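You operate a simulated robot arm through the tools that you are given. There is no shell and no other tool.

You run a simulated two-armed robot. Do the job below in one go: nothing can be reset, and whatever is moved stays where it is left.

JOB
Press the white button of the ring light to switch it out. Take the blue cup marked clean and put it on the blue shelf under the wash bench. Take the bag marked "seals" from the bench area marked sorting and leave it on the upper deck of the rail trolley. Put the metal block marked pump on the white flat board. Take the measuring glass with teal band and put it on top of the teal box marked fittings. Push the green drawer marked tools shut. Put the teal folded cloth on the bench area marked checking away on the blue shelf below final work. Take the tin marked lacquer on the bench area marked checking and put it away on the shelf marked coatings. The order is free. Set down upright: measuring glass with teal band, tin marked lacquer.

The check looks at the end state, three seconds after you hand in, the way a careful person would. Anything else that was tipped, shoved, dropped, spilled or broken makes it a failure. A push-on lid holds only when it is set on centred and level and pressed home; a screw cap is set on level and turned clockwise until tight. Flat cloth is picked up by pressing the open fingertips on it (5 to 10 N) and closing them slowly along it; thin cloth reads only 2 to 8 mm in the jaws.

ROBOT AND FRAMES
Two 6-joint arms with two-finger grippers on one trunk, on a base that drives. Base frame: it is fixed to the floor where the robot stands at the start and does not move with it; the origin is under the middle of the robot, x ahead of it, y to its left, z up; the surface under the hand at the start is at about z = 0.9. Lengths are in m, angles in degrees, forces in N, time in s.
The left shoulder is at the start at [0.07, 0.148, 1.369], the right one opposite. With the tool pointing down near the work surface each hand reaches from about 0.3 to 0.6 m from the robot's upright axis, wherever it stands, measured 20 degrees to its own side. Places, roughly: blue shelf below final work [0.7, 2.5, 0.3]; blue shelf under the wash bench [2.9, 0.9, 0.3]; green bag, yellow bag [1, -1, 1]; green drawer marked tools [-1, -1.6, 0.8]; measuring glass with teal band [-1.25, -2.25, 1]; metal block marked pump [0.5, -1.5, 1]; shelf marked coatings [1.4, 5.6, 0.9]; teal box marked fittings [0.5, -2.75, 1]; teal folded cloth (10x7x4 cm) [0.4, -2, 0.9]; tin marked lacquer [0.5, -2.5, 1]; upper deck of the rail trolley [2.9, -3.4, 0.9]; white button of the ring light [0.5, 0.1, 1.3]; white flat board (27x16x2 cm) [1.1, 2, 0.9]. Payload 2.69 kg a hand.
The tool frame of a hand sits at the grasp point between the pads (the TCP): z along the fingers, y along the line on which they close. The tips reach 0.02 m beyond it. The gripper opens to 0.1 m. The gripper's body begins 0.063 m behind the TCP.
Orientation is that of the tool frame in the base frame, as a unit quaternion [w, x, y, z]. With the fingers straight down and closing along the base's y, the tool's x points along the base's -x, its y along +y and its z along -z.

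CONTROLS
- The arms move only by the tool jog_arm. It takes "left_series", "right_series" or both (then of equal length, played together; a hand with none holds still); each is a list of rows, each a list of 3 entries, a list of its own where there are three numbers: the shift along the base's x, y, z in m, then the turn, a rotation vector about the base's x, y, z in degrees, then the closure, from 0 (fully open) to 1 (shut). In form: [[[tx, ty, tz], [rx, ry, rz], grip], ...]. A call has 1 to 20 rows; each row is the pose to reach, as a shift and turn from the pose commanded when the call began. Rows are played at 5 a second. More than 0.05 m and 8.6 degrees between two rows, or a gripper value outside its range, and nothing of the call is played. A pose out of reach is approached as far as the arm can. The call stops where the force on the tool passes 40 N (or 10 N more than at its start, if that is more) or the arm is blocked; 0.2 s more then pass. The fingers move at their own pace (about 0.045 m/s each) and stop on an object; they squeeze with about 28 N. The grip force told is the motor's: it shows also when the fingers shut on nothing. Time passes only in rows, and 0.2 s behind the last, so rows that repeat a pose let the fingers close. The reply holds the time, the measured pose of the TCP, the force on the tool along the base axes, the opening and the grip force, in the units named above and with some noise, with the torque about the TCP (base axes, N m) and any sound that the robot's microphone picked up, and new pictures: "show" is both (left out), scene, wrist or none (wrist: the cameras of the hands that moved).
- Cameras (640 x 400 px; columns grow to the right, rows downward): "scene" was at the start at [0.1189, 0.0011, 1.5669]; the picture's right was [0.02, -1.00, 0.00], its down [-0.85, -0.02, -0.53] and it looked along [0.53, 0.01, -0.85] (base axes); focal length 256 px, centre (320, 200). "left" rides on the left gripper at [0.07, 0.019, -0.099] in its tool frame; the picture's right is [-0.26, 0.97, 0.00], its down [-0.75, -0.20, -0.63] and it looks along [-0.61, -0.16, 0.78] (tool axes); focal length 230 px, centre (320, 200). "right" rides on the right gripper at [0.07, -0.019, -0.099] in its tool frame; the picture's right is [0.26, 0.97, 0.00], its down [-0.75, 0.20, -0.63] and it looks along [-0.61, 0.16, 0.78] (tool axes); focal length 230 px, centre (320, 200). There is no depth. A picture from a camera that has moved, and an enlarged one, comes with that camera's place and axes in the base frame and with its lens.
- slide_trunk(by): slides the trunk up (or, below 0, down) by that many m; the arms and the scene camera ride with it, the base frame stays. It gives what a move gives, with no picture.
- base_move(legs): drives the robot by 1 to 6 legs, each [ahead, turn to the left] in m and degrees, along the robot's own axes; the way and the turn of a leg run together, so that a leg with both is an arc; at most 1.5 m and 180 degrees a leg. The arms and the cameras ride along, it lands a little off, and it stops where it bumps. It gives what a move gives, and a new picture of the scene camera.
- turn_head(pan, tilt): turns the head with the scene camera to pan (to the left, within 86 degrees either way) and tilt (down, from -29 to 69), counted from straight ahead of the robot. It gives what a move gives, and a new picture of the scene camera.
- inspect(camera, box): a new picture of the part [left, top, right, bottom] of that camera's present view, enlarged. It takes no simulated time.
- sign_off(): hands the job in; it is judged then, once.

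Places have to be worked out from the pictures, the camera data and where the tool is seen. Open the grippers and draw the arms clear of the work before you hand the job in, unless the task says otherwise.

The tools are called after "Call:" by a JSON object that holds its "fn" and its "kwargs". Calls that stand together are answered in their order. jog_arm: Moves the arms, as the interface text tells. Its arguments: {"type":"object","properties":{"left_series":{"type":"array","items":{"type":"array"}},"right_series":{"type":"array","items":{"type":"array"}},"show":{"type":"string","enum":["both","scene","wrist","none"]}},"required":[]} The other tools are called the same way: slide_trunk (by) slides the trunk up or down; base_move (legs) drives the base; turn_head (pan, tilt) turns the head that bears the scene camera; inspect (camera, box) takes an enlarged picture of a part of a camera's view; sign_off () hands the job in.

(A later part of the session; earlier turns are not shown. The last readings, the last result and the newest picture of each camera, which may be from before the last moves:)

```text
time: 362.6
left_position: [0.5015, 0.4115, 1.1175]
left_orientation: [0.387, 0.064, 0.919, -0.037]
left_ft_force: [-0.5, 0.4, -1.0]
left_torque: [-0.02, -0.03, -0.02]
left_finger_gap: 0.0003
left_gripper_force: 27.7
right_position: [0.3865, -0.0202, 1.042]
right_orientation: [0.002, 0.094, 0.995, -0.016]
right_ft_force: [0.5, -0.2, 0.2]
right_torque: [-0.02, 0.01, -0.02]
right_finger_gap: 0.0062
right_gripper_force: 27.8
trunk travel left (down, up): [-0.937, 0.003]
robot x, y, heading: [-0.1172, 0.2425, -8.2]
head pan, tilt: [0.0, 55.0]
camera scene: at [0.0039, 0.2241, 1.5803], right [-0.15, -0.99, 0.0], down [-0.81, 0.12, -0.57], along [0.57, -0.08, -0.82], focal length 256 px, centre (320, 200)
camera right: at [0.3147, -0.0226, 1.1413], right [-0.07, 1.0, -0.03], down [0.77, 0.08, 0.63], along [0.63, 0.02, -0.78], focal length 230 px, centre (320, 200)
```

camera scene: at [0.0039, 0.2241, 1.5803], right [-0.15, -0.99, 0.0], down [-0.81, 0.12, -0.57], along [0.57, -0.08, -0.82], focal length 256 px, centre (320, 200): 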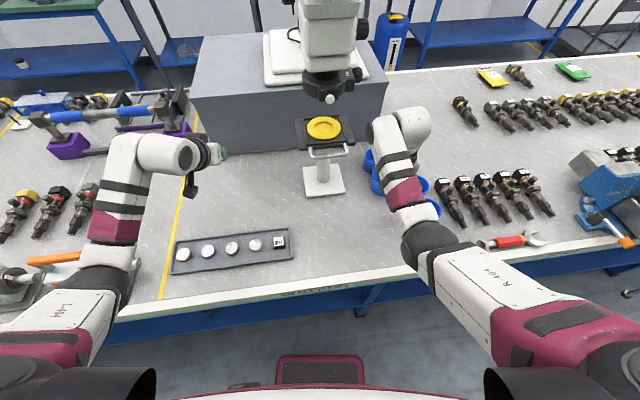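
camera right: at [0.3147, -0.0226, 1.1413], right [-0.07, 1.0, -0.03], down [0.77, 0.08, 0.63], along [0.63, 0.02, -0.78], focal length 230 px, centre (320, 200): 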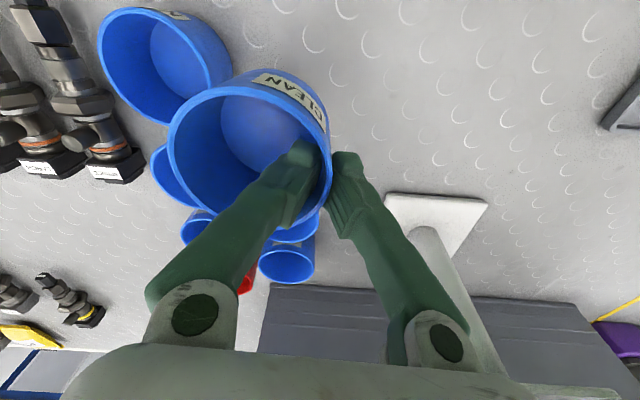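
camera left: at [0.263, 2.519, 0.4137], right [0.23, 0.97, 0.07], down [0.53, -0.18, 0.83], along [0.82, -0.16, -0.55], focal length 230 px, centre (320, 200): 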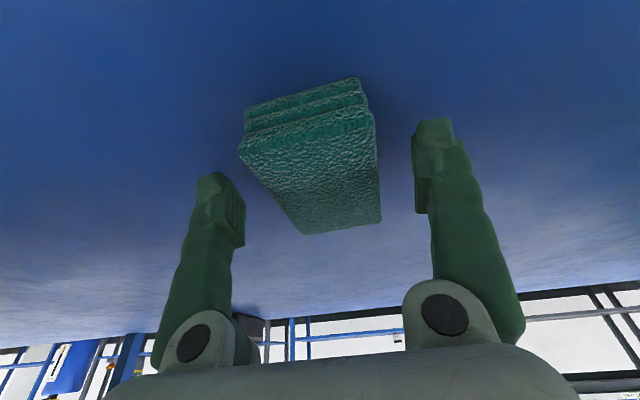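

The CLEAN cup is in hand. I tilt the hand back up to the carrying pose and raise it before backing away.

Call:
{"fn": "jog_arm", "kwargs": {"right_series": [[[-0.005, -0.005, 0.01], [-1.15, -7.9, 0], 1], [[-0.01, -0.01, 0.02], [-2.3, -15.8, 0], 1], [[-0.01, -0.02, 0.035], [-3.45, -23.7, 0], 1], [[-0.01, -0.03, 0.05], [-4.6, -31.6, 0], 1], [[-0.01, -0.04, 0.06], [-5.75, -39.6, 0], 1], [[-0.01, -0.05, 0.07], [-6.9, -46, 0], 1]], "show": "wrist"}}

Call:
{"fn": "base_move", "kwargs": {"legs": [[-0.25, 8]]}}

Call:
{"fn": "inspect", "kwargs": {"camera": "scene", "box": [260, 100, 480, 270]}}

```text
time: 364.0
left_position: [0.5016, 0.4118, 1.1175]
left_orientation: [0.387, 0.064, 0.919, -0.037]
left_ft_force: [0.1, 0.3, 0.3]
left_torque: [-0.02, 0.03, -0.01]
left_finger_gap: 0.0001
left_gripper_force: 28.3
right_position: [0.3771, -0.0689, 1.1115]
right_orientation: [0.398, 0.093, 0.912, -0.036]
right_ft_force: [-0.2, -0.5, -1.0]
right_torque: [0.05, 0.02, 0.0]
right_finger_gap: 0.0058
right_gripper_force: 27.6
trunk travel left (down, up): [-0.937, 0.003]
robot x, y, heading: [-0.1154, 0.2413, -8.5]
head pan, tilt: [0.0, 55.0]
camera right: at [0.2563, -0.0641, 1.1278], right [0.02, 0.98, -0.18], down [0.09, 0.18, 0.98], along [1.0, -0.03, -0.08], focal length 230 px, centre (320, 200)
```

right: 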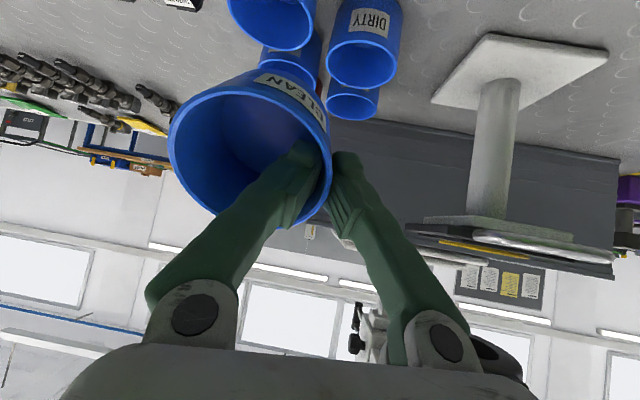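

```text
time: 365.9
left_position: [0.2209, 0.5174, 1.1157]
left_orientation: [0.386, -0.002, 0.922, -0.011]
left_ft_force: [0.7, -0.2, -0.1]
left_torque: [0.02, -0.03, 0.0]
left_finger_gap: 0.0
left_gripper_force: 28.1
right_position: [0.1668, 0.0252, 1.109]
right_orientation: [0.396, 0.027, 0.918, -0.007]
right_ft_force: [0.3, 0.3, -0.8]
right_torque: [0.02, 0.05, 0.0]
right_finger_gap: 0.006
right_gripper_force: 28.3
trunk travel left (down, up): [-0.937, 0.003]
robot x, y, heading: [-0.3712, 0.2603, -0.0]
head pan, tilt: [0.0, 55.0]
camera scene: at [-0.2444, 0.2604, 1.5798], right [0.0, -1.0, 0.0], down [-0.82, 0.0, -0.57], along [0.57, 0.0, -0.82], focal length 256 px, centre (320, 200)
```

scene: 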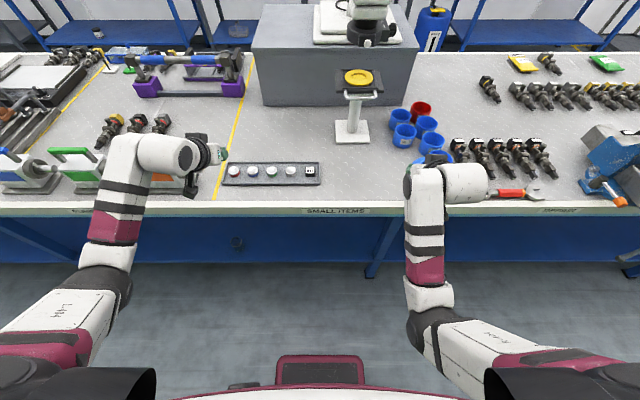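

```text
2.35 times, centred on (370, 185) of scene
camera zoom: at [-0.2444, 0.2604, 1.5798], right [0.0, -1.0, 0.0], down [-0.82, 0.0, -0.57], along [0.57, 0.0, -0.82], focal length 602 px, centre (202, 235)
```

zoom: 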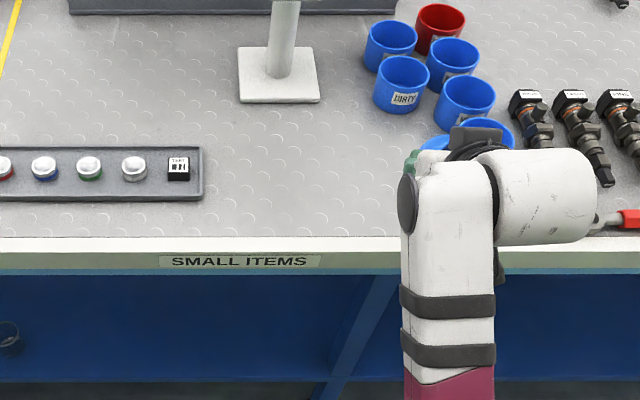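

Cups still stand as before. I turn toward −y and drive to y ≈ −1.77 so the left hand can take the pump block.

Call:
{"fn": "base_move", "kwargs": {"legs": [[0, -90], [1.0, 0], [1.0, 0], [0, 90]]}}

Call:
{"fn": "turn_head", "kwargs": {"pan": 15, "tilt": 40}}

Call:
{"fn": "inspect", "kwargs": {"camera": "scene", "box": [240, 100, 440, 240]}}

```text
time: 383.2
left_position: [0.2493, -1.379, 1.1162]
left_orientation: [0.388, -0.024, 0.921, -0.001]
left_ft_force: [0.2, 0.2, -1.0]
left_torque: [-0.02, -0.01, 0.05]
left_finger_gap: 0.0
left_gripper_force: 28.1
right_position: [0.2165, -1.875, 1.1097]
right_orientation: [0.398, 0.005, 0.917, 0.002]
right_ft_force: [-0.1, 0.2, 0.3]
right_torque: [0.05, 0.01, -0.04]
right_finger_gap: 0.0064
right_gripper_force: 27.9
trunk travel left (down, up): [-0.937, 0.003]
robot x, y, heading: [-0.3243, -1.6634, 2.8]
head pan, tilt: [0.0, 55.0]
camera scene: at [-0.2052, -1.6581, 1.5802], right [0.04, -1.0, 0.0], down [-0.82, -0.04, -0.57], along [0.57, 0.03, -0.82], focal length 256 px, centre (320, 200)
```

scene: 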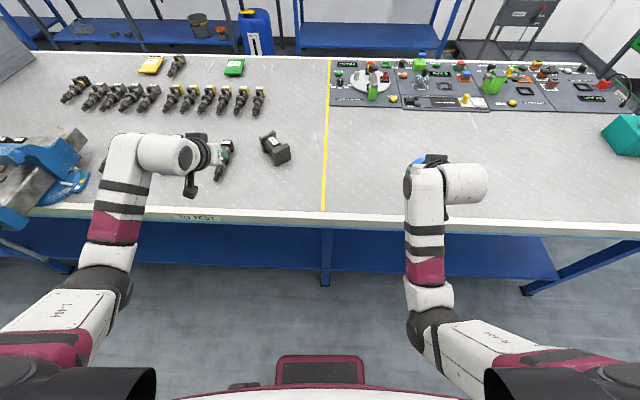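

```text
time: 383.9
left_position: [0.2467, -1.3786, 1.1172]
left_orientation: [0.389, -0.024, 0.921, 0.0]
left_ft_force: [0.0, 0.4, -0.8]
left_torque: [0.0, 0.01, 0.02]
left_finger_gap: 0.0001
left_gripper_force: 27.7
right_position: [0.217, -1.8746, 1.1106]
right_orientation: [0.398, 0.005, 0.917, 0.002]
right_ft_force: [-0.1, 0.3, 0.6]
right_torque: [0.02, 0.02, -0.02]
right_finger_gap: 0.0061
right_gripper_force: 27.4
trunk travel left (down, up): [-0.937, 0.003]
robot x, y, heading: [-0.3262, -1.6649, 2.5]
head pan, tilt: [15.0, 40.0]
camera scene: at [-0.1963, -1.6351, 1.6009], right [0.3, -0.95, 0.0], down [-0.61, -0.19, -0.77], along [0.73, 0.23, -0.64], focal length 256 px, centre (320, 200)
```

scene: 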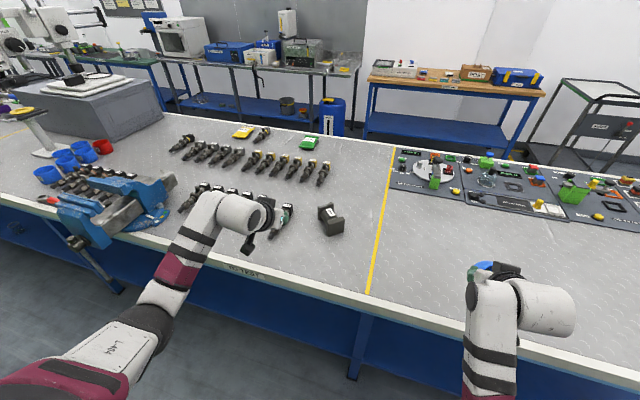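

```text
2.86 times, centred on (340, 170) of scene
camera zoom: at [-0.1963, -1.6351, 1.6009], right [0.3, -0.95, 0.0], down [-0.61, -0.19, -0.77], along [0.73, 0.23, -0.64], focal length 732 px, centre (263, 286)
```

zoom: 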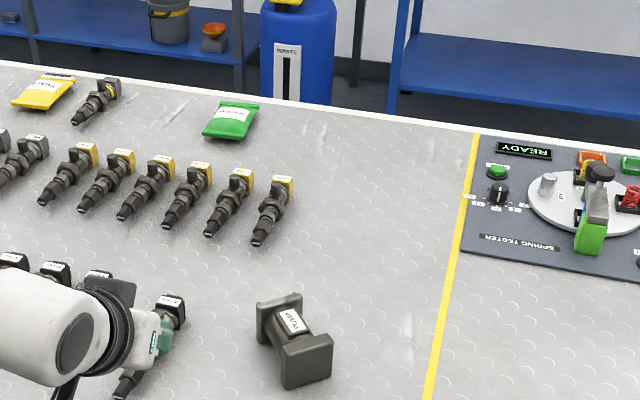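

I see the dumbbell-shaped PUMP block at about [0.47, −1.465], its axis turned about 41° from x; its narrow waist suits a grip. I drive closer.

Call:
{"fn": "base_move", "kwargs": {"legs": [[0.27, -2.5]]}}

Call:
{"fn": "turn_head", "kwargs": {"pan": 15, "tilt": 55}}

Call:
{"fn": "inspect", "kwargs": {"camera": "scene", "box": [240, 100, 400, 220]}}

```text
time: 385.9
left_position: [0.5312, -1.4047, 1.119]
left_orientation: [0.39, 0.001, 0.921, -0.011]
left_ft_force: [-0.2, 0.1, 0.5]
left_torque: [-0.01, -0.01, 0.01]
left_finger_gap: 0.0001
left_gripper_force: 27.6
right_position: [0.4723, -1.8983, 1.1119]
right_orientation: [0.398, 0.03, 0.917, -0.009]
right_ft_force: [-0.2, -1.0, -0.2]
right_torque: [0.01, 0.02, -0.03]
right_finger_gap: 0.0059
right_gripper_force: 28.1
trunk travel left (down, up): [-0.937, 0.003]
robot x, y, heading: [-0.0515, -1.6595, -0.4]
head pan, tilt: [15.0, 40.0]
camera scene: at [0.0724, -1.637, 1.6013], right [0.25, -0.97, 0.0], down [-0.62, -0.16, -0.77], along [0.74, 0.19, -0.64], focal length 256 px, centre (320, 200)
```

scene: 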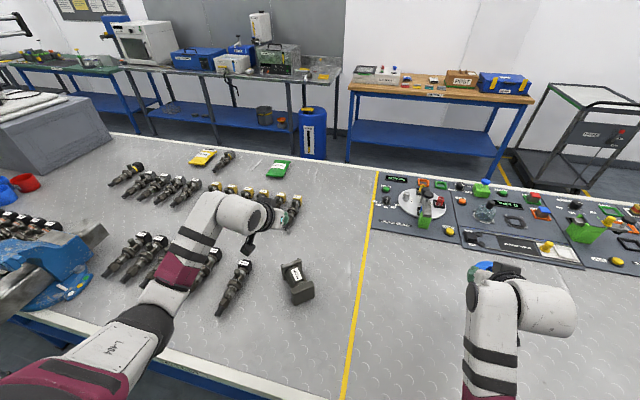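

```text
time: 386.6
left_position: [0.5337, -1.4034, 1.1168]
left_orientation: [0.389, 0.0, 0.921, -0.011]
left_ft_force: [0.1, 0.8, -0.4]
left_torque: [0.01, -0.02, -0.02]
left_finger_gap: 0.0
left_gripper_force: 27.7
right_position: [0.4759, -1.8976, 1.1101]
right_orientation: [0.397, 0.029, 0.917, -0.008]
right_ft_force: [0.3, 0.9, 0.1]
right_torque: [0.0, 0.02, 0.01]
right_finger_gap: 0.0061
right_gripper_force: 28.1
trunk travel left (down, up): [-0.937, 0.003]
robot x, y, heading: [-0.0555, -1.6569, -0.7]
head pan, tilt: [15.0, 55.0]
camera scene: at [0.0639, -1.6405, 1.5803], right [0.25, -0.97, 0.0], down [-0.79, -0.21, -0.57], along [0.56, 0.14, -0.82], focal length 256 px, centre (320, 200)
```

scene: 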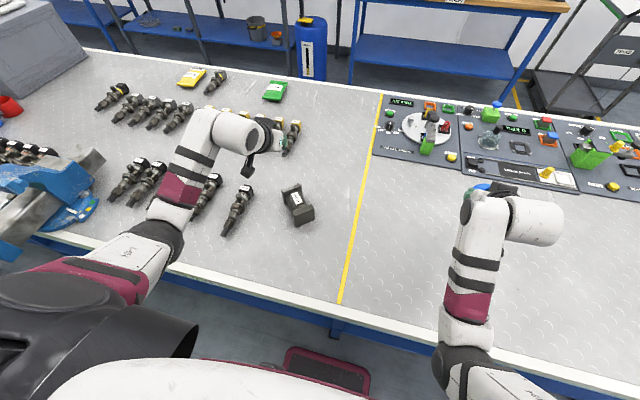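

```text
3.33 times, centred on (320, 160) of scene
camera zoom: at [0.0639, -1.6405, 1.5803], right [0.25, -0.97, 0.0], down [-0.79, -0.21, -0.57], along [0.56, 0.14, -0.82], focal length 853 px, centre (320, 333)
```

zoom: 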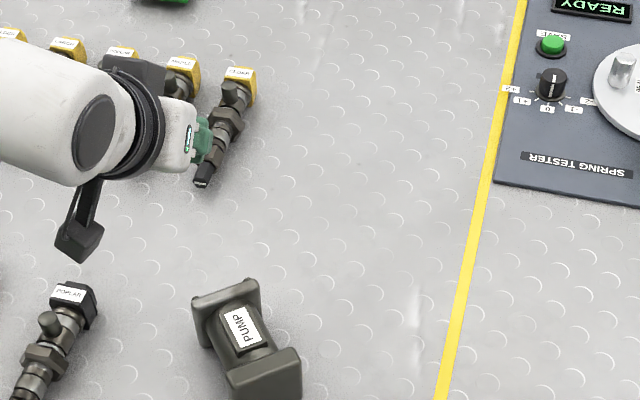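

The pump block's waist is at about [0.474, −1.467], axis ~36° from x. I point the left tool down over it, then yaw +36°.

Call:
{"fn": "jog_arm", "kwargs": {"left_series": [[[-0.01, -0.01, -0.012], [0, 7.7, 0], 0.1], [[-0.02, -0.02, -0.025], [0, 15.4, 0], 0.1], [[-0.03, -0.03, -0.04], [0, 23, 0], 0.1], [[-0.04, -0.045, -0.06], [0, 30.7, 0], 0.1], [[-0.05, -0.055, -0.08], [0, 38.4, 0], 0.1], [[-0.06, -0.064, -0.1], [0, 46, 0], 0.1], [[-0.06, -0.064, -0.11], [0, 46, 0], 0.1]], "show": "none"}}

Call:
{"fn": "jog_arm", "kwargs": {"left_series": [[[0, 0, 0], [0, 0, 8], 0.1], [[0, 0, 0], [0, 0, 16], 0.1], [[0, 0, 0], [0, 0, 24], 0.1], [[0, 0, 0], [0, 0, 32], 0.1], [[0, 0, 0], [0, 0, 37], 0.1], [[0, 0, 0], [0, 0, 37], 0.1]], "show": "both"}}

```text
time: 388.2
left_position: [0.4637, -1.4835, 1.0147]
left_orientation: [-0.002, -0.01, 1.0, -0.01]
left_ft_force: [0.1, 0.7, -0.4]
left_torque: [0.02, -0.01, 0.0]
left_finger_gap: 0.09
left_gripper_force: 0.1
left hand out of reach, approached as far as the arm can: row 5, 6, 7
right_position: [0.4758, -1.898, 1.1112]
right_orientation: [0.398, 0.03, 0.917, -0.009]
right_ft_force: [0.3, -0.6, 0.1]
right_torque: [-0.03, 0.03, 0.03]
right_finger_gap: 0.0061
right_gripper_force: 28.4
trunk travel left (down, up): [-0.937, 0.003]
robot x, y, heading: [-0.0562, -1.6591, -0.5]
head pan, tilt: [15.0, 55.0]
```

```text
time: 389.6
left_position: [0.4642, -1.4803, 1.0139]
left_orientation: [0.001, -0.321, 0.947, -0.011]
left_ft_force: [-0.6, 1.0, -0.4]
left_torque: [0.0, -0.03, -0.06]
left_finger_gap: 0.09
left_gripper_force: 0.0
right_position: [0.4755, -1.8976, 1.1113]
right_orientation: [0.397, 0.029, 0.917, -0.009]
right_ft_force: [0.2, -0.3, -1.2]
right_torque: [0.01, -0.03, 0.04]
right_finger_gap: 0.0058
right_gripper_force: 28.3
trunk travel left (down, up): [-0.937, 0.003]
robot x, y, heading: [-0.0534, -1.6602, -0.5]
head pan, tilt: [15.0, 55.0]
camera scene: at [0.0635, -1.6404, 1.5803], right [0.25, -0.97, 0.0], down [-0.79, -0.21, -0.57], along [0.56, 0.14, -0.82], focal length 256 px, centre (320, 200)
camera left: at [0.3975, -1.5054, 1.1127], right [-0.38, 0.92, -0.02], down [0.71, 0.31, 0.63], along [0.59, 0.23, -0.78], focal length 230 px, centre (320, 200)
```

scene: 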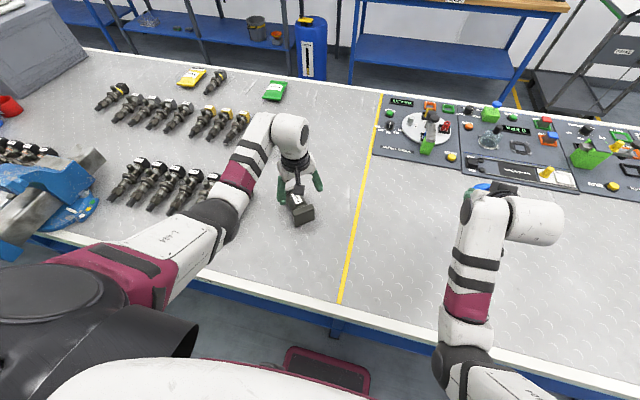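
left: 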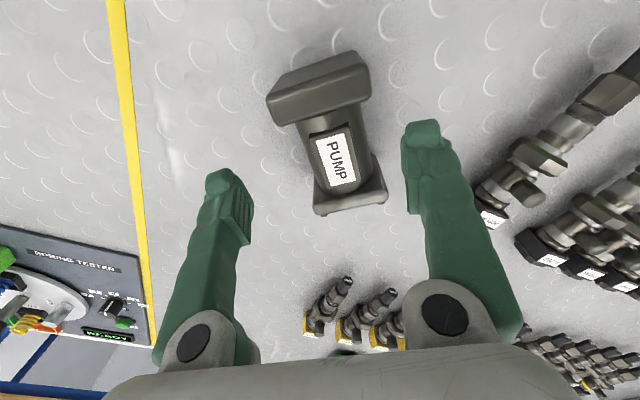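

The waist centre is offset by about (+9, +16) mm from the TCP and well aligned with the jaws. I shift and descend partway.

Call:
{"fn": "jog_arm", "kwargs": {"left_series": [[[0.005, 0.008, 0], [0, 0, 0], 0.1], [[0.009, 0.016, -0.01], [0, 0, 0], 0.1], [[0.009, 0.016, -0.035], [0, 0, 0], 0.1], [[0.009, 0.016, -0.055], [0, 0, 0], 0.1], [[0.009, 0.016, -0.055], [0, 0, 0], 0.1]], "show": "wrist"}}

```text
time: 390.8
left_position: [0.4733, -1.4641, 0.9597]
left_orientation: [0.001, -0.321, 0.947, -0.01]
left_ft_force: [-0.1, 0.2, -0.3]
left_torque: [-0.02, -0.02, 0.01]
left_finger_gap: 0.0898
left_gripper_force: 0.1
right_position: [0.4758, -1.8971, 1.1105]
right_orientation: [0.398, 0.029, 0.917, -0.008]
right_ft_force: [-0.1, 0.0, -0.7]
right_torque: [0.02, 0.0, 0.02]
right_finger_gap: 0.0059
right_gripper_force: 28.3
trunk travel left (down, up): [-0.937, 0.003]
robot x, y, heading: [-0.0584, -1.6552, -0.4]
head pan, tilt: [15.0, 55.0]
camera left: at [0.4068, -1.4888, 1.059], right [-0.38, 0.92, -0.02], down [0.71, 0.31, 0.63], along [0.59, 0.23, -0.78], focal length 230 px, centre (320, 200)
```

left: 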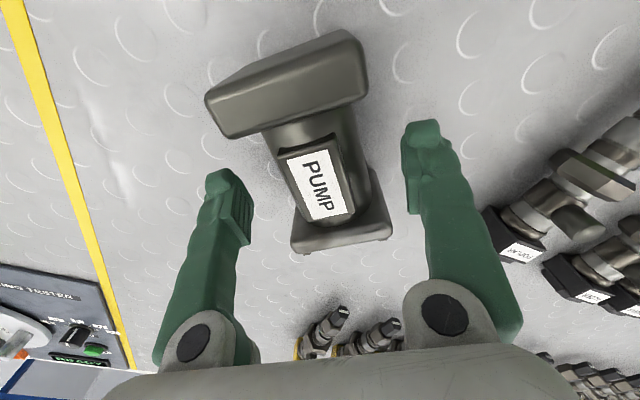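

The jaws straddle the waist. I descend the last 3.4 cm and close.

Call:
{"fn": "jog_arm", "kwargs": {"left_series": [[[0.003, 0.002, -0.012], [0, 0, 0], 0.1], [[0.004, 0.002, -0.024], [0, 0, 0], 0.1], [[0.004, 0.002, -0.034], [0, 0, 0], 0.1], [[0.004, 0.002, -0.034], [0, 0, 0], 0.1]], "show": "wrist"}}

```text
time: 391.8
left_position: [0.4769, -1.4612, 0.9271]
left_orientation: [0.0, -0.32, 0.947, -0.011]
left_ft_force: [-0.4, 0.8, -0.1]
left_torque: [-0.02, -0.03, -0.02]
left_finger_gap: 0.0901
left_gripper_force: 0.0
right_position: [0.4756, -1.8983, 1.1104]
right_orientation: [0.397, 0.029, 0.917, -0.009]
right_ft_force: [0.0, -0.1, -1.1]
right_torque: [0.02, 0.04, -0.01]
right_finger_gap: 0.0061
right_gripper_force: 27.9
trunk travel left (down, up): [-0.937, 0.003]
robot x, y, heading: [-0.0567, -1.6593, -0.5]
head pan, tilt: [15.0, 55.0]
camera left: at [0.4104, -1.4875, 1.0244], right [-0.38, 0.92, -0.02], down [0.71, 0.31, 0.63], along [0.59, 0.23, -0.78], focal length 230 px, centre (320, 200)
```

left: 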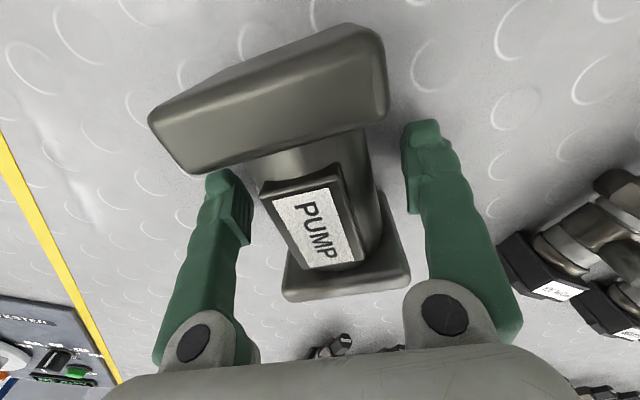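

Fingers are on either side of the waist, clear of the end plates. I close and grip.

Call:
{"fn": "jog_arm", "kwargs": {"left_series": [[[0, 0, 0], [0, 0, 0], 0.3], [[0, 0, 0], [0, 0, 0], 0.6], [[0, 0, 0], [0, 0, 0], 1], [[0, 0, 0], [0, 0, 0], 1], [[0, 0, 0], [0, 0, 0], 1]], "show": "wrist"}}

```text
time: 393.0
left_position: [0.4769, -1.4614, 0.9267]
left_orientation: [0.001, -0.321, 0.947, -0.012]
left_ft_force: [-2.4, 1.6, 2.3]
left_torque: [0.1, -0.03, 0.24]
left_finger_gap: 0.0476
left_gripper_force: 28.1
right_position: [0.4763, -1.8968, 1.1104]
right_orientation: [0.398, 0.029, 0.917, -0.009]
right_ft_force: [0.6, 0.2, -0.6]
right_torque: [0.04, 0.02, -0.01]
right_finger_gap: 0.006
right_gripper_force: 28.2
trunk travel left (down, up): [-0.937, 0.003]
robot x, y, heading: [-0.0567, -1.6591, -0.4]
head pan, tilt: [15.0, 55.0]
camera left: at [0.4103, -1.4868, 1.0243], right [-0.38, 0.92, -0.02], down [0.71, 0.31, 0.63], along [0.59, 0.22, -0.78], focal length 230 px, centre (320, 200)
```

left: 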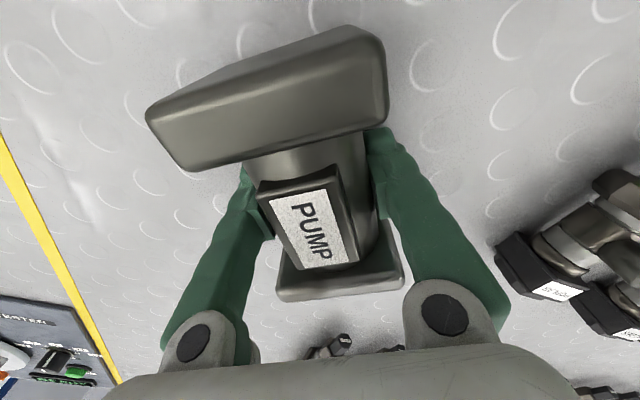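

Gripped at 48 mm. I lift and check the weight.

Call:
{"fn": "jog_arm", "kwargs": {"left_series": [[[0, 0, 0.015], [0, 0, 0], 1], [[0, 0, 0.035], [0, 0, 0], 1], [[0, 0, 0.06], [0, 0, 0], 1], [[-0.005, 0, 0.085], [0, 0, 0], 1]], "show": "both"}}

```text
time: 394.0
left_position: [0.4721, -1.4618, 1.0105]
left_orientation: [0.0, -0.321, 0.947, -0.01]
left_ft_force: [0.8, 0.4, -8.9]
left_torque: [0.07, -0.06, 0.03]
left_finger_gap: 0.0472
left_gripper_force: 28.4
right_position: [0.4778, -1.8985, 1.1106]
right_orientation: [0.397, 0.031, 0.917, -0.01]
right_ft_force: [0.1, -0.6, 0.1]
right_torque: [0.03, 0.0, -0.02]
right_finger_gap: 0.006
right_gripper_force: 27.5
trunk travel left (down, up): [-0.937, 0.003]
robot x, y, heading: [-0.0551, -1.6589, -0.4]
head pan, tilt: [15.0, 55.0]
camera scene: at [0.0653, -1.6399, 1.58], right [0.25, -0.97, 0.0], down [-0.79, -0.21, -0.57], along [0.55, 0.14, -0.82], focal length 256 px, centre (320, 200)
camera left: at [0.4057, -1.4873, 1.1098], right [-0.38, 0.92, -0.02], down [0.71, 0.31, 0.63], along [0.59, 0.23, -0.78], focal length 230 px, centre (320, 200)
```

scene: 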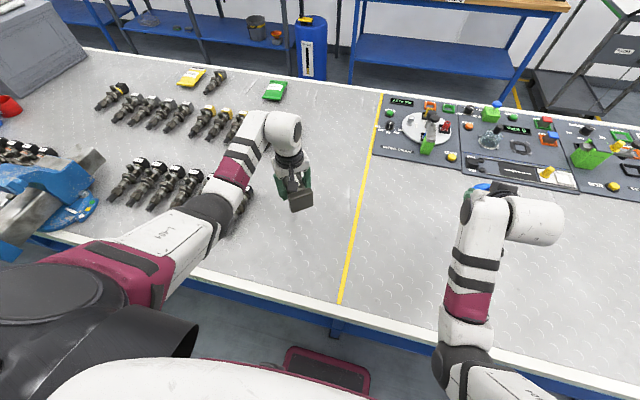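
left: 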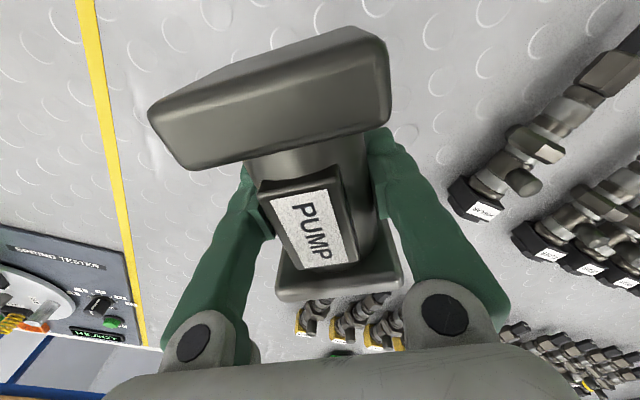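

The pump block weighs about 0.9 kg and is held securely. I unwind the wrist yaw, back off, and turn down the aisle toward the bench's −y end.

Call:
{"fn": "jog_arm", "kwargs": {"left_series": [[[0, 0, 0], [0, 0, -8], 1], [[-0.005, 0, 0], [0, 0, -16], 1], [[-0.01, 0, 0], [0, 0, -24], 1], [[-0.01, 0, 0], [0, 0, -32], 1], [[-0.01, 0, 0], [0, 0, -37], 1]], "show": "none"}}

Call:
{"fn": "base_move", "kwargs": {"legs": [[-0.33, 0], [0, -90]]}}

Call:
{"fn": "turn_head", "kwargs": {"pan": 0, "tilt": 25}}

```text
time: 395.2
left_position: [0.4533, -1.4712, 1.0175]
left_orientation: [-0.002, -0.008, 1.0, -0.011]
left_ft_force: [-0.4, -0.9, -8.9]
left_torque: [0.0, -0.11, -0.04]
left_finger_gap: 0.0468
left_gripper_force: 28.3
left hand out of reach, approached as far as the arm can: row 5
right_position: [0.4783, -1.8983, 1.1106]
right_orientation: [0.397, 0.029, 0.917, -0.009]
right_ft_force: [0.2, -0.2, -1.1]
right_torque: [0.02, 0.01, 0.0]
right_finger_gap: 0.0059
right_gripper_force: 27.9
trunk travel left (down, up): [-0.937, 0.003]
robot x, y, heading: [-0.0561, -1.6595, -0.5]
head pan, tilt: [15.0, 55.0]
```

```text
time: 401.3
left_position: [-0.2047, -2.1672, 1.0159]
left_orientation: [-0.009, 0.705, 0.71, -0.006]
left_ft_force: [-0.8, 0.1, -8.8]
left_torque: [-0.09, -0.03, 0.01]
left_finger_gap: 0.0471
left_gripper_force: 27.9
right_position: [-0.6328, -2.1856, 1.11]
right_orientation: [0.272, 0.674, 0.623, -0.29]
right_ft_force: [-0.3, -0.1, -0.3]
right_torque: [0.05, 0.0, 0.0]
right_finger_gap: 0.0061
right_gripper_force: 27.8
trunk travel left (down, up): [-0.937, 0.003]
robot x, y, heading: [-0.3896, -1.6551, -91.3]
head pan, tilt: [15.0, 55.0]
camera scene: at [-0.3695, -1.7776, 1.58], right [-0.97, -0.24, 0.0], down [-0.2, 0.8, -0.57], along [0.14, -0.56, -0.82], focal length 256 px, centre (320, 200)
```

scene: 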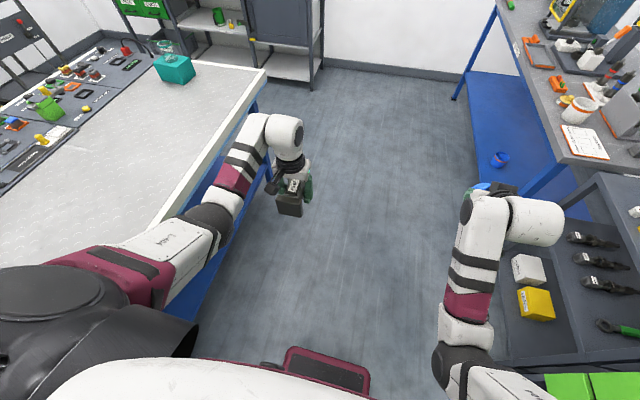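

```text
time: 402.2
left_position: [-0.2053, -2.1657, 1.0167]
left_orientation: [-0.009, 0.705, 0.71, -0.006]
left_ft_force: [0.5, 0.3, -8.3]
left_torque: [-0.1, 0.01, 0.02]
left_finger_gap: 0.0471
left_gripper_force: 27.9
right_position: [-0.6325, -2.1851, 1.1104]
right_orientation: [0.273, 0.673, 0.624, -0.288]
right_ft_force: [-0.7, -0.4, -0.9]
right_torque: [0.01, -0.01, 0.0]
right_finger_gap: 0.006
right_gripper_force: 27.9
trunk travel left (down, up): [-0.937, 0.003]
robot x, y, heading: [-0.387, -1.6579, -90.8]
head pan, tilt: [0.0, 25.0]
camera scene: at [-0.3894, -1.7997, 1.624], right [-1.0, 0.02, 0.0], down [0.01, 0.42, -0.91], along [-0.02, -0.91, -0.42], focal length 256 px, centre (320, 200)
```

scene: 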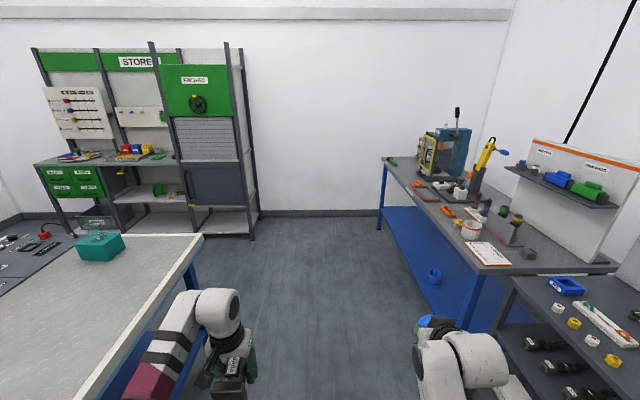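

The passage between the bench end (y ≈ −2.93) and the stores cabinet (y ≈ −4.3) is open. I drive down and turn left into it.

Call:
{"fn": "base_move", "kwargs": {"legs": [[1.0, 0], [0.96, 0], [0, 90]]}}

Call:
{"fn": "turn_head", "kwargs": {"pan": 0, "tilt": 25}}

```text
time: 415.9
left_position: [0.0513, -3.4157, 1.0163]
left_orientation: [-0.003, -0.011, 1.0, -0.01]
left_ft_force: [0.4, -0.2, -8.6]
left_torque: [0.03, -0.08, 0.01]
left_finger_gap: 0.0473
left_gripper_force: 28.1
right_position: [0.0758, -3.8425, 1.1096]
right_orientation: [0.398, 0.028, 0.917, -0.008]
right_ft_force: [0.3, -0.9, 0.0]
right_torque: [0.01, 0.03, 0.01]
right_finger_gap: 0.006
right_gripper_force: 27.9
trunk travel left (down, up): [-0.937, 0.003]
robot x, y, heading: [-0.4587, -3.6039, -0.5]
head pan, tilt: [0.0, 25.0]
camera scene: at [-0.3143, -3.6057, 1.624], right [0.0, -1.0, 0.0], down [-0.42, 0.0, -0.91], along [0.91, 0.0, -0.42], focal length 256 px, centre (320, 200)
```

scene: 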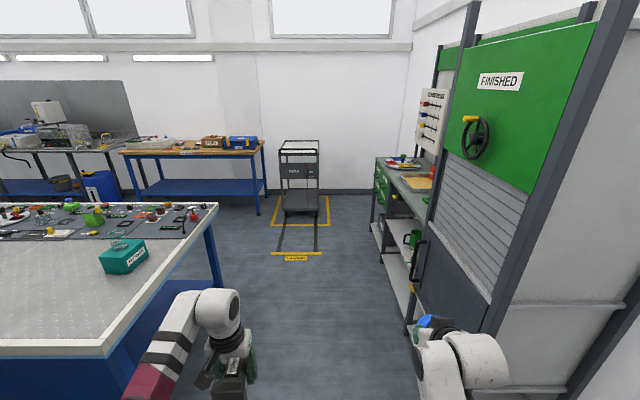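

```text
time: 416.5
left_position: [0.0504, -3.4166, 1.016]
left_orientation: [-0.002, -0.011, 1.0, -0.01]
left_ft_force: [0.3, 0.7, -8.7]
left_torque: [0.0, -0.1, -0.01]
left_finger_gap: 0.0471
left_gripper_force: 28.5
right_position: [0.0764, -3.8433, 1.1096]
right_orientation: [0.398, 0.027, 0.917, -0.007]
right_ft_force: [0.0, -0.5, -0.8]
right_torque: [0.04, 0.0, 0.0]
right_finger_gap: 0.0062
right_gripper_force: 28.1
trunk travel left (down, up): [-0.937, 0.003]
robot x, y, heading: [-0.4565, -3.6059, -0.2]
head pan, tilt: [0.0, 25.0]
camera scene: at [-0.3143, -3.6054, 1.624], right [0.0, -1.0, 0.0], down [-0.42, 0.0, -0.91], along [0.91, 0.0, -0.42], focal length 256 px, centre (320, 200)
```

scene: 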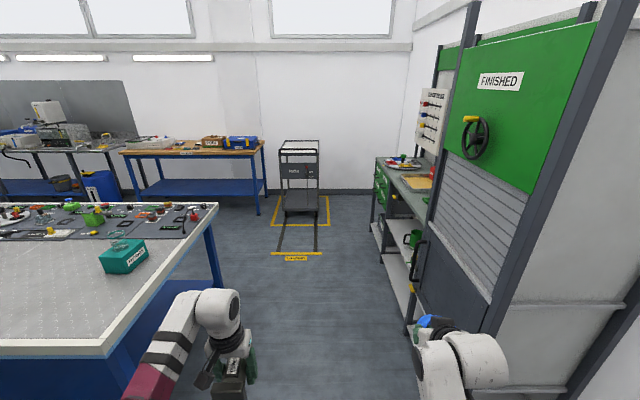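

The fittings box with the glass is fine. I look closer at the trolley and its floor rails.

Call:
{"fn": "inspect", "kwargs": {"camera": "scene", "box": [240, 130, 360, 270]}}

Call:
{"fn": "inspect", "kwargs": {"camera": "scene", "box": [80, 190, 240, 300]}}

```text
2.86 times, centred on (300, 200) of scene
camera zoom: at [-0.3143, -3.6054, 1.624], right [0.0, -1.0, 0.0], down [-0.42, 0.0, -0.91], along [0.91, 0.0, -0.42], focal length 732 px, centre (377, 200)
```

zoom: 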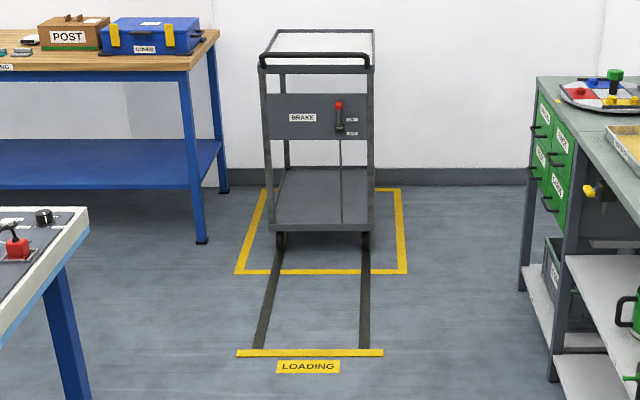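

```text
3.64 times, centred on (160, 245) of scene
camera zoom: at [-0.3143, -3.6054, 1.624], right [0.0, -1.0, 0.0], down [-0.42, 0.0, -0.91], along [0.91, 0.0, -0.42], focal length 931 px, centre (902, 36)
```

zoom: 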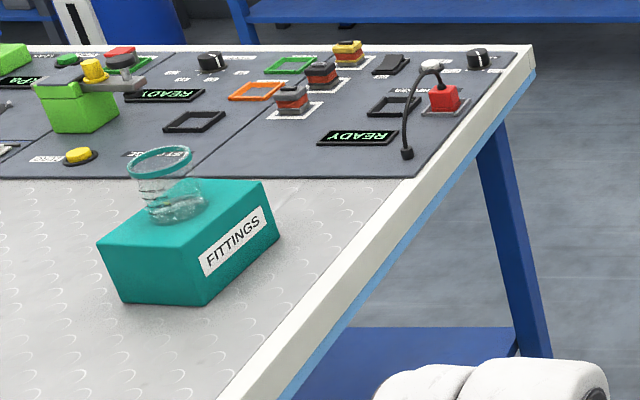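

Box label FITTINGS is confirmed. The trolley stands at x ≈ 2.7–3.2 with floor rails from x ≈ 1.9; I keep clear of the rails by cutting diagonally into the far aisle.

Call:
{"fn": "base_move", "kwargs": {"legs": [[1.0, 0], [0.9, 0], [0, 60]]}}

Call:
{"fn": "turn_head", "kwargs": {"pan": 0, "tilt": 25}}

```text
time: 428.8
left_position: [1.5625, -3.0497, 1.0171]
left_orientation: [0.003, -0.51, 0.86, -0.01]
left_ft_force: [0.0, 0.7, -9.1]
left_torque: [0.08, -0.01, -0.03]
left_finger_gap: 0.0477
left_gripper_force: 28.0
right_position: [1.9458, -3.2393, 1.1099]
right_orientation: [0.348, -0.436, 0.808, 0.192]
right_ft_force: [-0.7, 0.5, -0.4]
right_torque: [-0.04, 0.03, 0.0]
right_finger_gap: 0.0059
right_gripper_force: 28.0
trunk travel left (down, up): [-0.937, 0.003]
robot x, y, heading: [1.4739, -3.585, 59.8]
head pan, tilt: [0.0, 25.0]
camera scene: at [1.5449, -3.4594, 1.624], right [0.86, -0.5, 0.0], down [-0.21, -0.37, -0.91], along [0.46, 0.78, -0.42], focal length 256 px, centre (320, 200)
```

scene: 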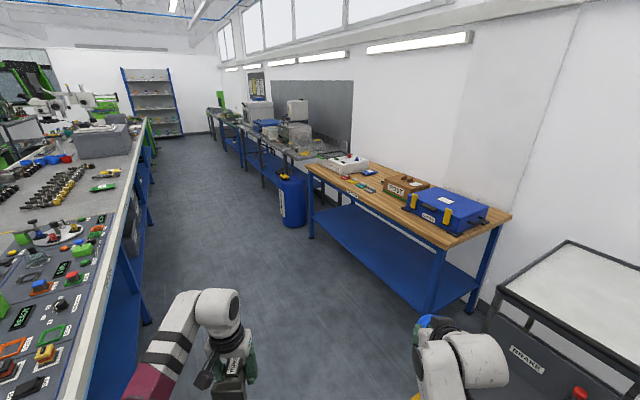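

```text
time: 429.4
left_position: [1.5617, -3.0482, 1.0156]
left_orientation: [0.002, -0.511, 0.86, -0.01]
left_ft_force: [-0.5, -0.3, -8.2]
left_torque: [0.07, -0.03, 0.0]
left_finger_gap: 0.0473
left_gripper_force: 27.8
right_position: [1.9454, -3.2396, 1.1099]
right_orientation: [0.348, -0.435, 0.808, 0.191]
right_ft_force: [1.0, 0.1, -0.8]
right_torque: [-0.03, 0.05, -0.01]
right_finger_gap: 0.0063
right_gripper_force: 27.9
trunk travel left (down, up): [-0.937, 0.003]
robot x, y, heading: [1.474, -3.5844, 59.6]
head pan, tilt: [0.0, 25.0]
camera scene: at [1.5446, -3.4593, 1.624], right [0.86, -0.5, 0.0], down [-0.21, -0.37, -0.91], along [0.46, 0.78, -0.42], focal length 256 px, centre (320, 200)
```

scene: 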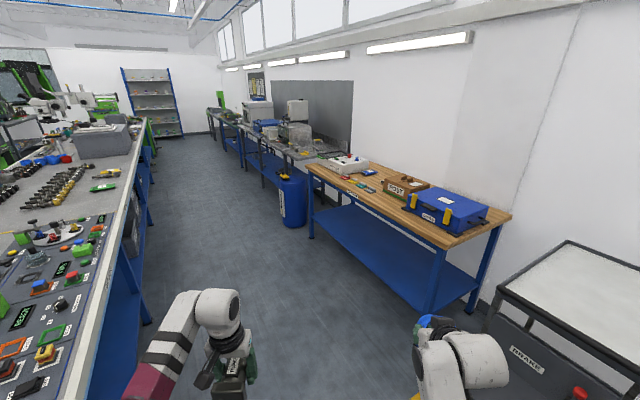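

The far aisle is clear. I continue diagonally to x ≈ 1.83, face +y and drive up the aisle.

Call:
{"fn": "base_move", "kwargs": {"legs": [[0.7, 0], [0, 30.4], [1.5, 0], [1.5, 0]]}}

Call:
{"fn": "turn_head", "kwargs": {"pan": 25, "tilt": 30}}

```text
time: 448.5
left_position: [1.728, 0.478, 1.0167]
left_orientation: [-0.006, 0.709, -0.705, 0.009]
left_ft_force: [-0.2, 0.7, -8.2]
left_torque: [0.07, -0.03, 0.0]
left_finger_gap: 0.0472
left_gripper_force: 28.6
right_position: [2.1557, 0.4979, 1.1108]
right_orientation: [0.289, -0.624, 0.673, 0.272]
right_ft_force: [-0.1, 0.6, -0.5]
right_torque: [-0.01, -0.02, -0.02]
right_finger_gap: 0.006
right_gripper_force: 27.8
trunk travel left (down, up): [-0.937, 0.003]
robot x, y, heading: [1.9084, -0.034, 89.0]
head pan, tilt: [0.0, 25.0]
camera scene: at [1.9111, 0.1111, 1.6241], right [1.0, -0.02, 0.0], down [-0.01, -0.42, -0.91], along [0.02, 0.91, -0.42], focal length 256 px, centre (320, 200)
```

scene: 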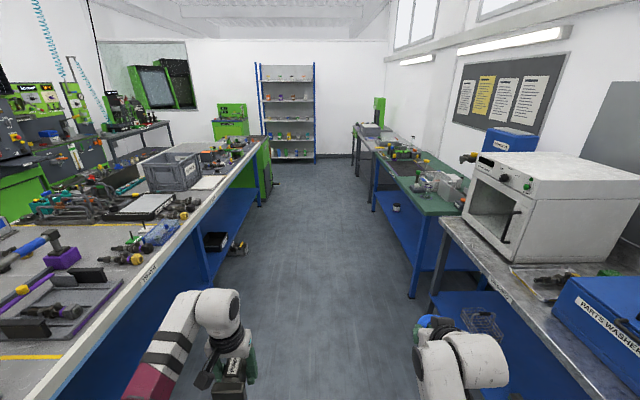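

```text
time: 449.4
left_position: [1.727, 0.4786, 1.0158]
left_orientation: [-0.005, 0.71, -0.704, 0.01]
left_ft_force: [0.2, -0.2, -8.5]
left_torque: [0.08, -0.01, -0.03]
left_finger_gap: 0.0473
left_gripper_force: 28.2
right_position: [2.1537, 0.4984, 1.1101]
right_orientation: [0.289, -0.624, 0.673, 0.272]
right_ft_force: [1.1, -0.1, -0.3]
right_torque: [0.02, 0.02, 0.0]
right_finger_gap: 0.006
right_gripper_force: 27.9
trunk travel left (down, up): [-0.937, 0.003]
robot x, y, heading: [1.9093, -0.0334, 88.8]
head pan, tilt: [25.0, 30.0]
camera scene: at [1.8727, 0.1029, 1.616], right [0.91, 0.41, 0.0], down [0.2, -0.46, -0.87], along [-0.35, 0.79, -0.5], focal length 256 px, centre (320, 200)
```

scene: 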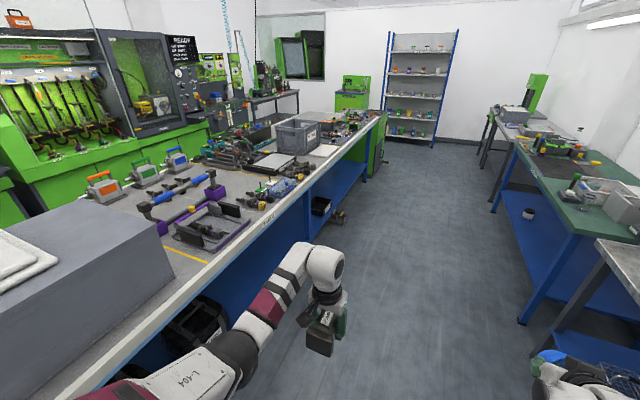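

The white flat board lies by the crate at about [1.085, 1.96]; I drive up to y ≈ 2.16 and turn to face the bench from this side.

Call:
{"fn": "base_move", "kwargs": {"legs": [[0, 1], [1.1, 0], [1.1, 0], [0, 90]]}}

Call:
{"fn": "turn_head", "kwargs": {"pan": 0, "tilt": 40}}

Call:
{"fn": "inspect", "kwargs": {"camera": "scene", "box": [160, 80, 480, 280]}}

```text
time: 464.3
left_position: [1.3808, 1.9722, 1.0149]
left_orientation: [-0.01, 1.0, -0.002, 0.003]
left_ft_force: [-0.4, 1.1, -8.8]
left_torque: [0.0, 0.07, 0.01]
left_finger_gap: 0.0471
left_gripper_force: 28.1
right_position: [1.3649, 2.4006, 1.1096]
right_orientation: [-0.014, 0.917, -0.039, -0.397]
right_ft_force: [0.8, -0.2, 0.9]
right_torque: [0.0, -0.01, 0.0]
right_finger_gap: 0.0059
right_gripper_force: 27.8
trunk travel left (down, up): [-0.937, 0.003]
robot x, y, heading: [1.895, 2.1506, 178.2]
head pan, tilt: [25.0, 30.0]
camera scene: at [1.7575, 2.114, 1.6161], right [-0.4, 0.92, 0.0], down [0.46, 0.2, -0.87], along [-0.79, -0.34, -0.5], focal length 256 px, centre (320, 200)
```

scene: 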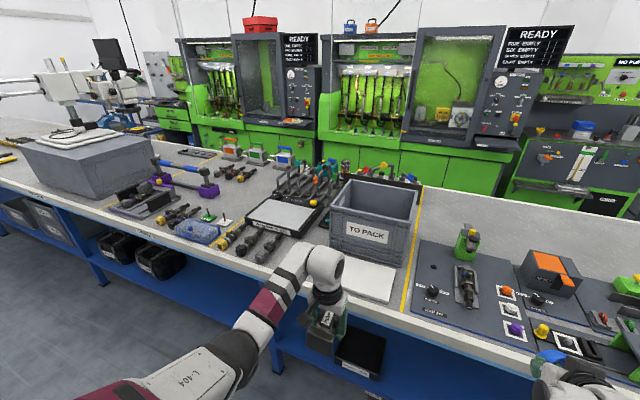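

```text
time: 465.2
left_position: [1.3804, 1.9715, 1.0158]
left_orientation: [-0.011, 1.0, -0.002, 0.003]
left_ft_force: [-0.6, -0.7, -9.1]
left_torque: [0.0, 0.09, -0.01]
left_finger_gap: 0.0475
left_gripper_force: 28.1
right_position: [1.3654, 2.3988, 1.1107]
right_orientation: [-0.014, 0.917, -0.039, -0.396]
right_ft_force: [-0.5, 0.2, -0.5]
right_torque: [0.0, -0.02, 0.0]
right_finger_gap: 0.0059
right_gripper_force: 28.0
trunk travel left (down, up): [-0.937, 0.003]
robot x, y, heading: [1.8964, 2.1488, 178.4]
head pan, tilt: [0.0, 40.0]
camera scene: at [1.7557, 2.1511, 1.6008], right [0.03, 1.0, 0.0], down [0.64, -0.02, -0.77], along [-0.76, 0.02, -0.64], focal length 256 px, centre (320, 200)
```

scene: 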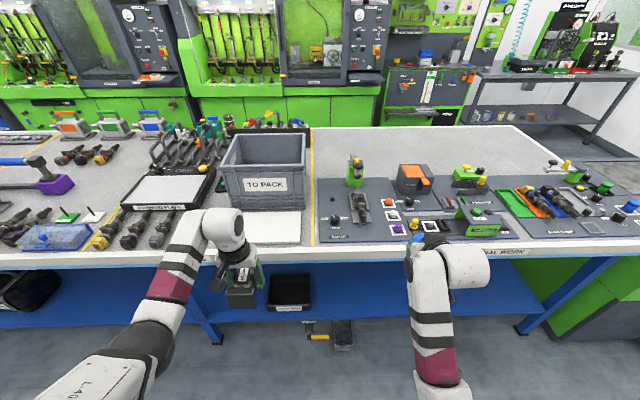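

```text
2.00 times, centred on (320, 180) of scene
camera zoom: at [1.7557, 2.1511, 1.6008], right [0.03, 1.0, 0.0], down [0.64, -0.02, -0.77], along [-0.76, 0.02, -0.64], focal length 512 px, centre (320, 240)
```

zoom: 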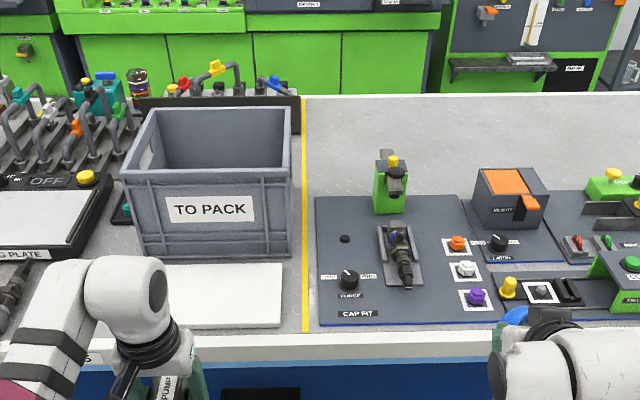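

The board spans x 1.01–1.175, y 1.83–2.10 (top z ≈ 0.92), just in front of the crate. I retract the cup hand a bit and drive forward so the pump comes over the board.

Call:
{"fn": "jog_arm", "kwargs": {"right_series": [[[0.03, 0, 0.01], [0, 0, 0], 1], [[0.06, 0, 0.02], [0, 0, 0], 1], [[0.08, 0, 0.03], [0, 0, 0], 1]], "show": "none"}}

Call:
{"fn": "base_move", "kwargs": {"legs": [[0.27, 1.5]]}}

Call:
{"fn": "turn_head", "kwargs": {"pan": 15, "tilt": 55}}

Call:
{"fn": "inspect", "kwargs": {"camera": "left", "box": [0, 0, 640, 400]}}

```text
time: 466.0
left_position: [1.38, 1.9717, 1.0168]
left_orientation: [-0.01, 1.0, -0.002, 0.003]
left_ft_force: [0.6, -0.2, -9.1]
left_torque: [0.0, 0.07, -0.01]
left_finger_gap: 0.0475
left_gripper_force: 27.8
right_position: [1.4454, 2.4008, 1.1406]
right_orientation: [-0.014, 0.917, -0.04, -0.397]
right_ft_force: [-0.4, -0.6, -0.9]
right_torque: [-0.02, -0.03, -0.02]
right_finger_gap: 0.0058
right_gripper_force: 28.2
trunk travel left (down, up): [-0.937, 0.003]
robot x, y, heading: [1.894, 2.146, 178.3]
head pan, tilt: [0.0, 40.0]
```

```text
time: 467.9
left_position: [1.1142, 1.9635, 1.0173]
left_orientation: [-0.011, 1.0, 0.011, 0.002]
left_ft_force: [1.0, 0.1, -9.1]
left_torque: [-0.01, 0.1, 0.01]
left_finger_gap: 0.047
left_gripper_force: 28.2
right_position: [1.1682, 2.3947, 1.1403]
right_orientation: [-0.009, 0.916, -0.028, -0.399]
right_ft_force: [0.1, 0.3, 0.2]
right_torque: [-0.07, -0.04, 0.0]
right_finger_gap: 0.006
right_gripper_force: 28.2
trunk travel left (down, up): [-0.937, 0.003]
robot x, y, heading: [1.6161, 2.1556, 179.7]
head pan, tilt: [0.0, 40.0]
camera scene: at [1.4862, 2.153, 1.6011], right [0.0, 1.0, 0.0], down [0.64, 0.0, -0.77], along [-0.77, 0.0, -0.64], focal length 256 px, centre (320, 200)
```

scene: 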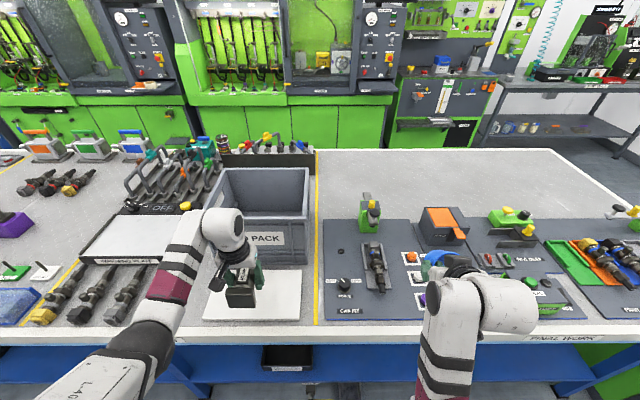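

```text
time: 468.7
left_position: [1.1126, 1.9628, 1.0166]
left_orientation: [-0.01, 1.0, 0.012, 0.003]
left_ft_force: [0.7, -0.3, -9.2]
left_torque: [-0.03, 0.11, 0.03]
left_finger_gap: 0.0472
left_gripper_force: 28.0
right_position: [1.1669, 2.3956, 1.1399]
right_orientation: [-0.008, 0.917, -0.027, -0.398]
right_ft_force: [-0.2, 0.4, 0.7]
right_torque: [0.01, -0.05, -0.02]
right_finger_gap: 0.0059
right_gripper_force: 28.2
trunk travel left (down, up): [-0.937, 0.003]
robot x, y, heading: [1.6156, 2.156, 179.7]
head pan, tilt: [15.0, 55.0]
camera scene: at [1.4973, 2.1341, 1.5801], right [-0.25, 0.97, 0.0], down [0.79, 0.21, -0.57], along [-0.55, -0.15, -0.82], focal length 256 px, centre (320, 200)
```

scene: 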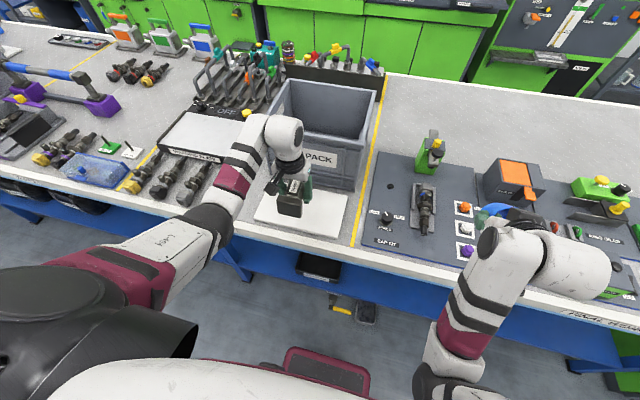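

```text
1.00 times, centred on (320, 200) of left (not enlarged: the box is as wide or as high as the picture)
camera zoom: at [1.1822, 1.9442, 1.1145], right [-0.24, -0.97, -0.02], down [-0.76, 0.17, 0.63], along [-0.61, 0.17, -0.78], focal length 230 px, centre (320, 200)
```

zoom: 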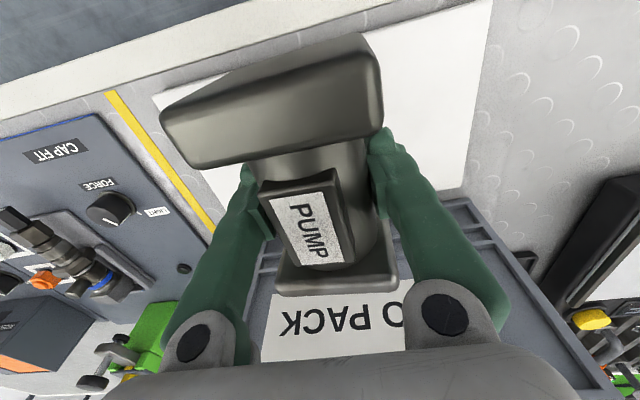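

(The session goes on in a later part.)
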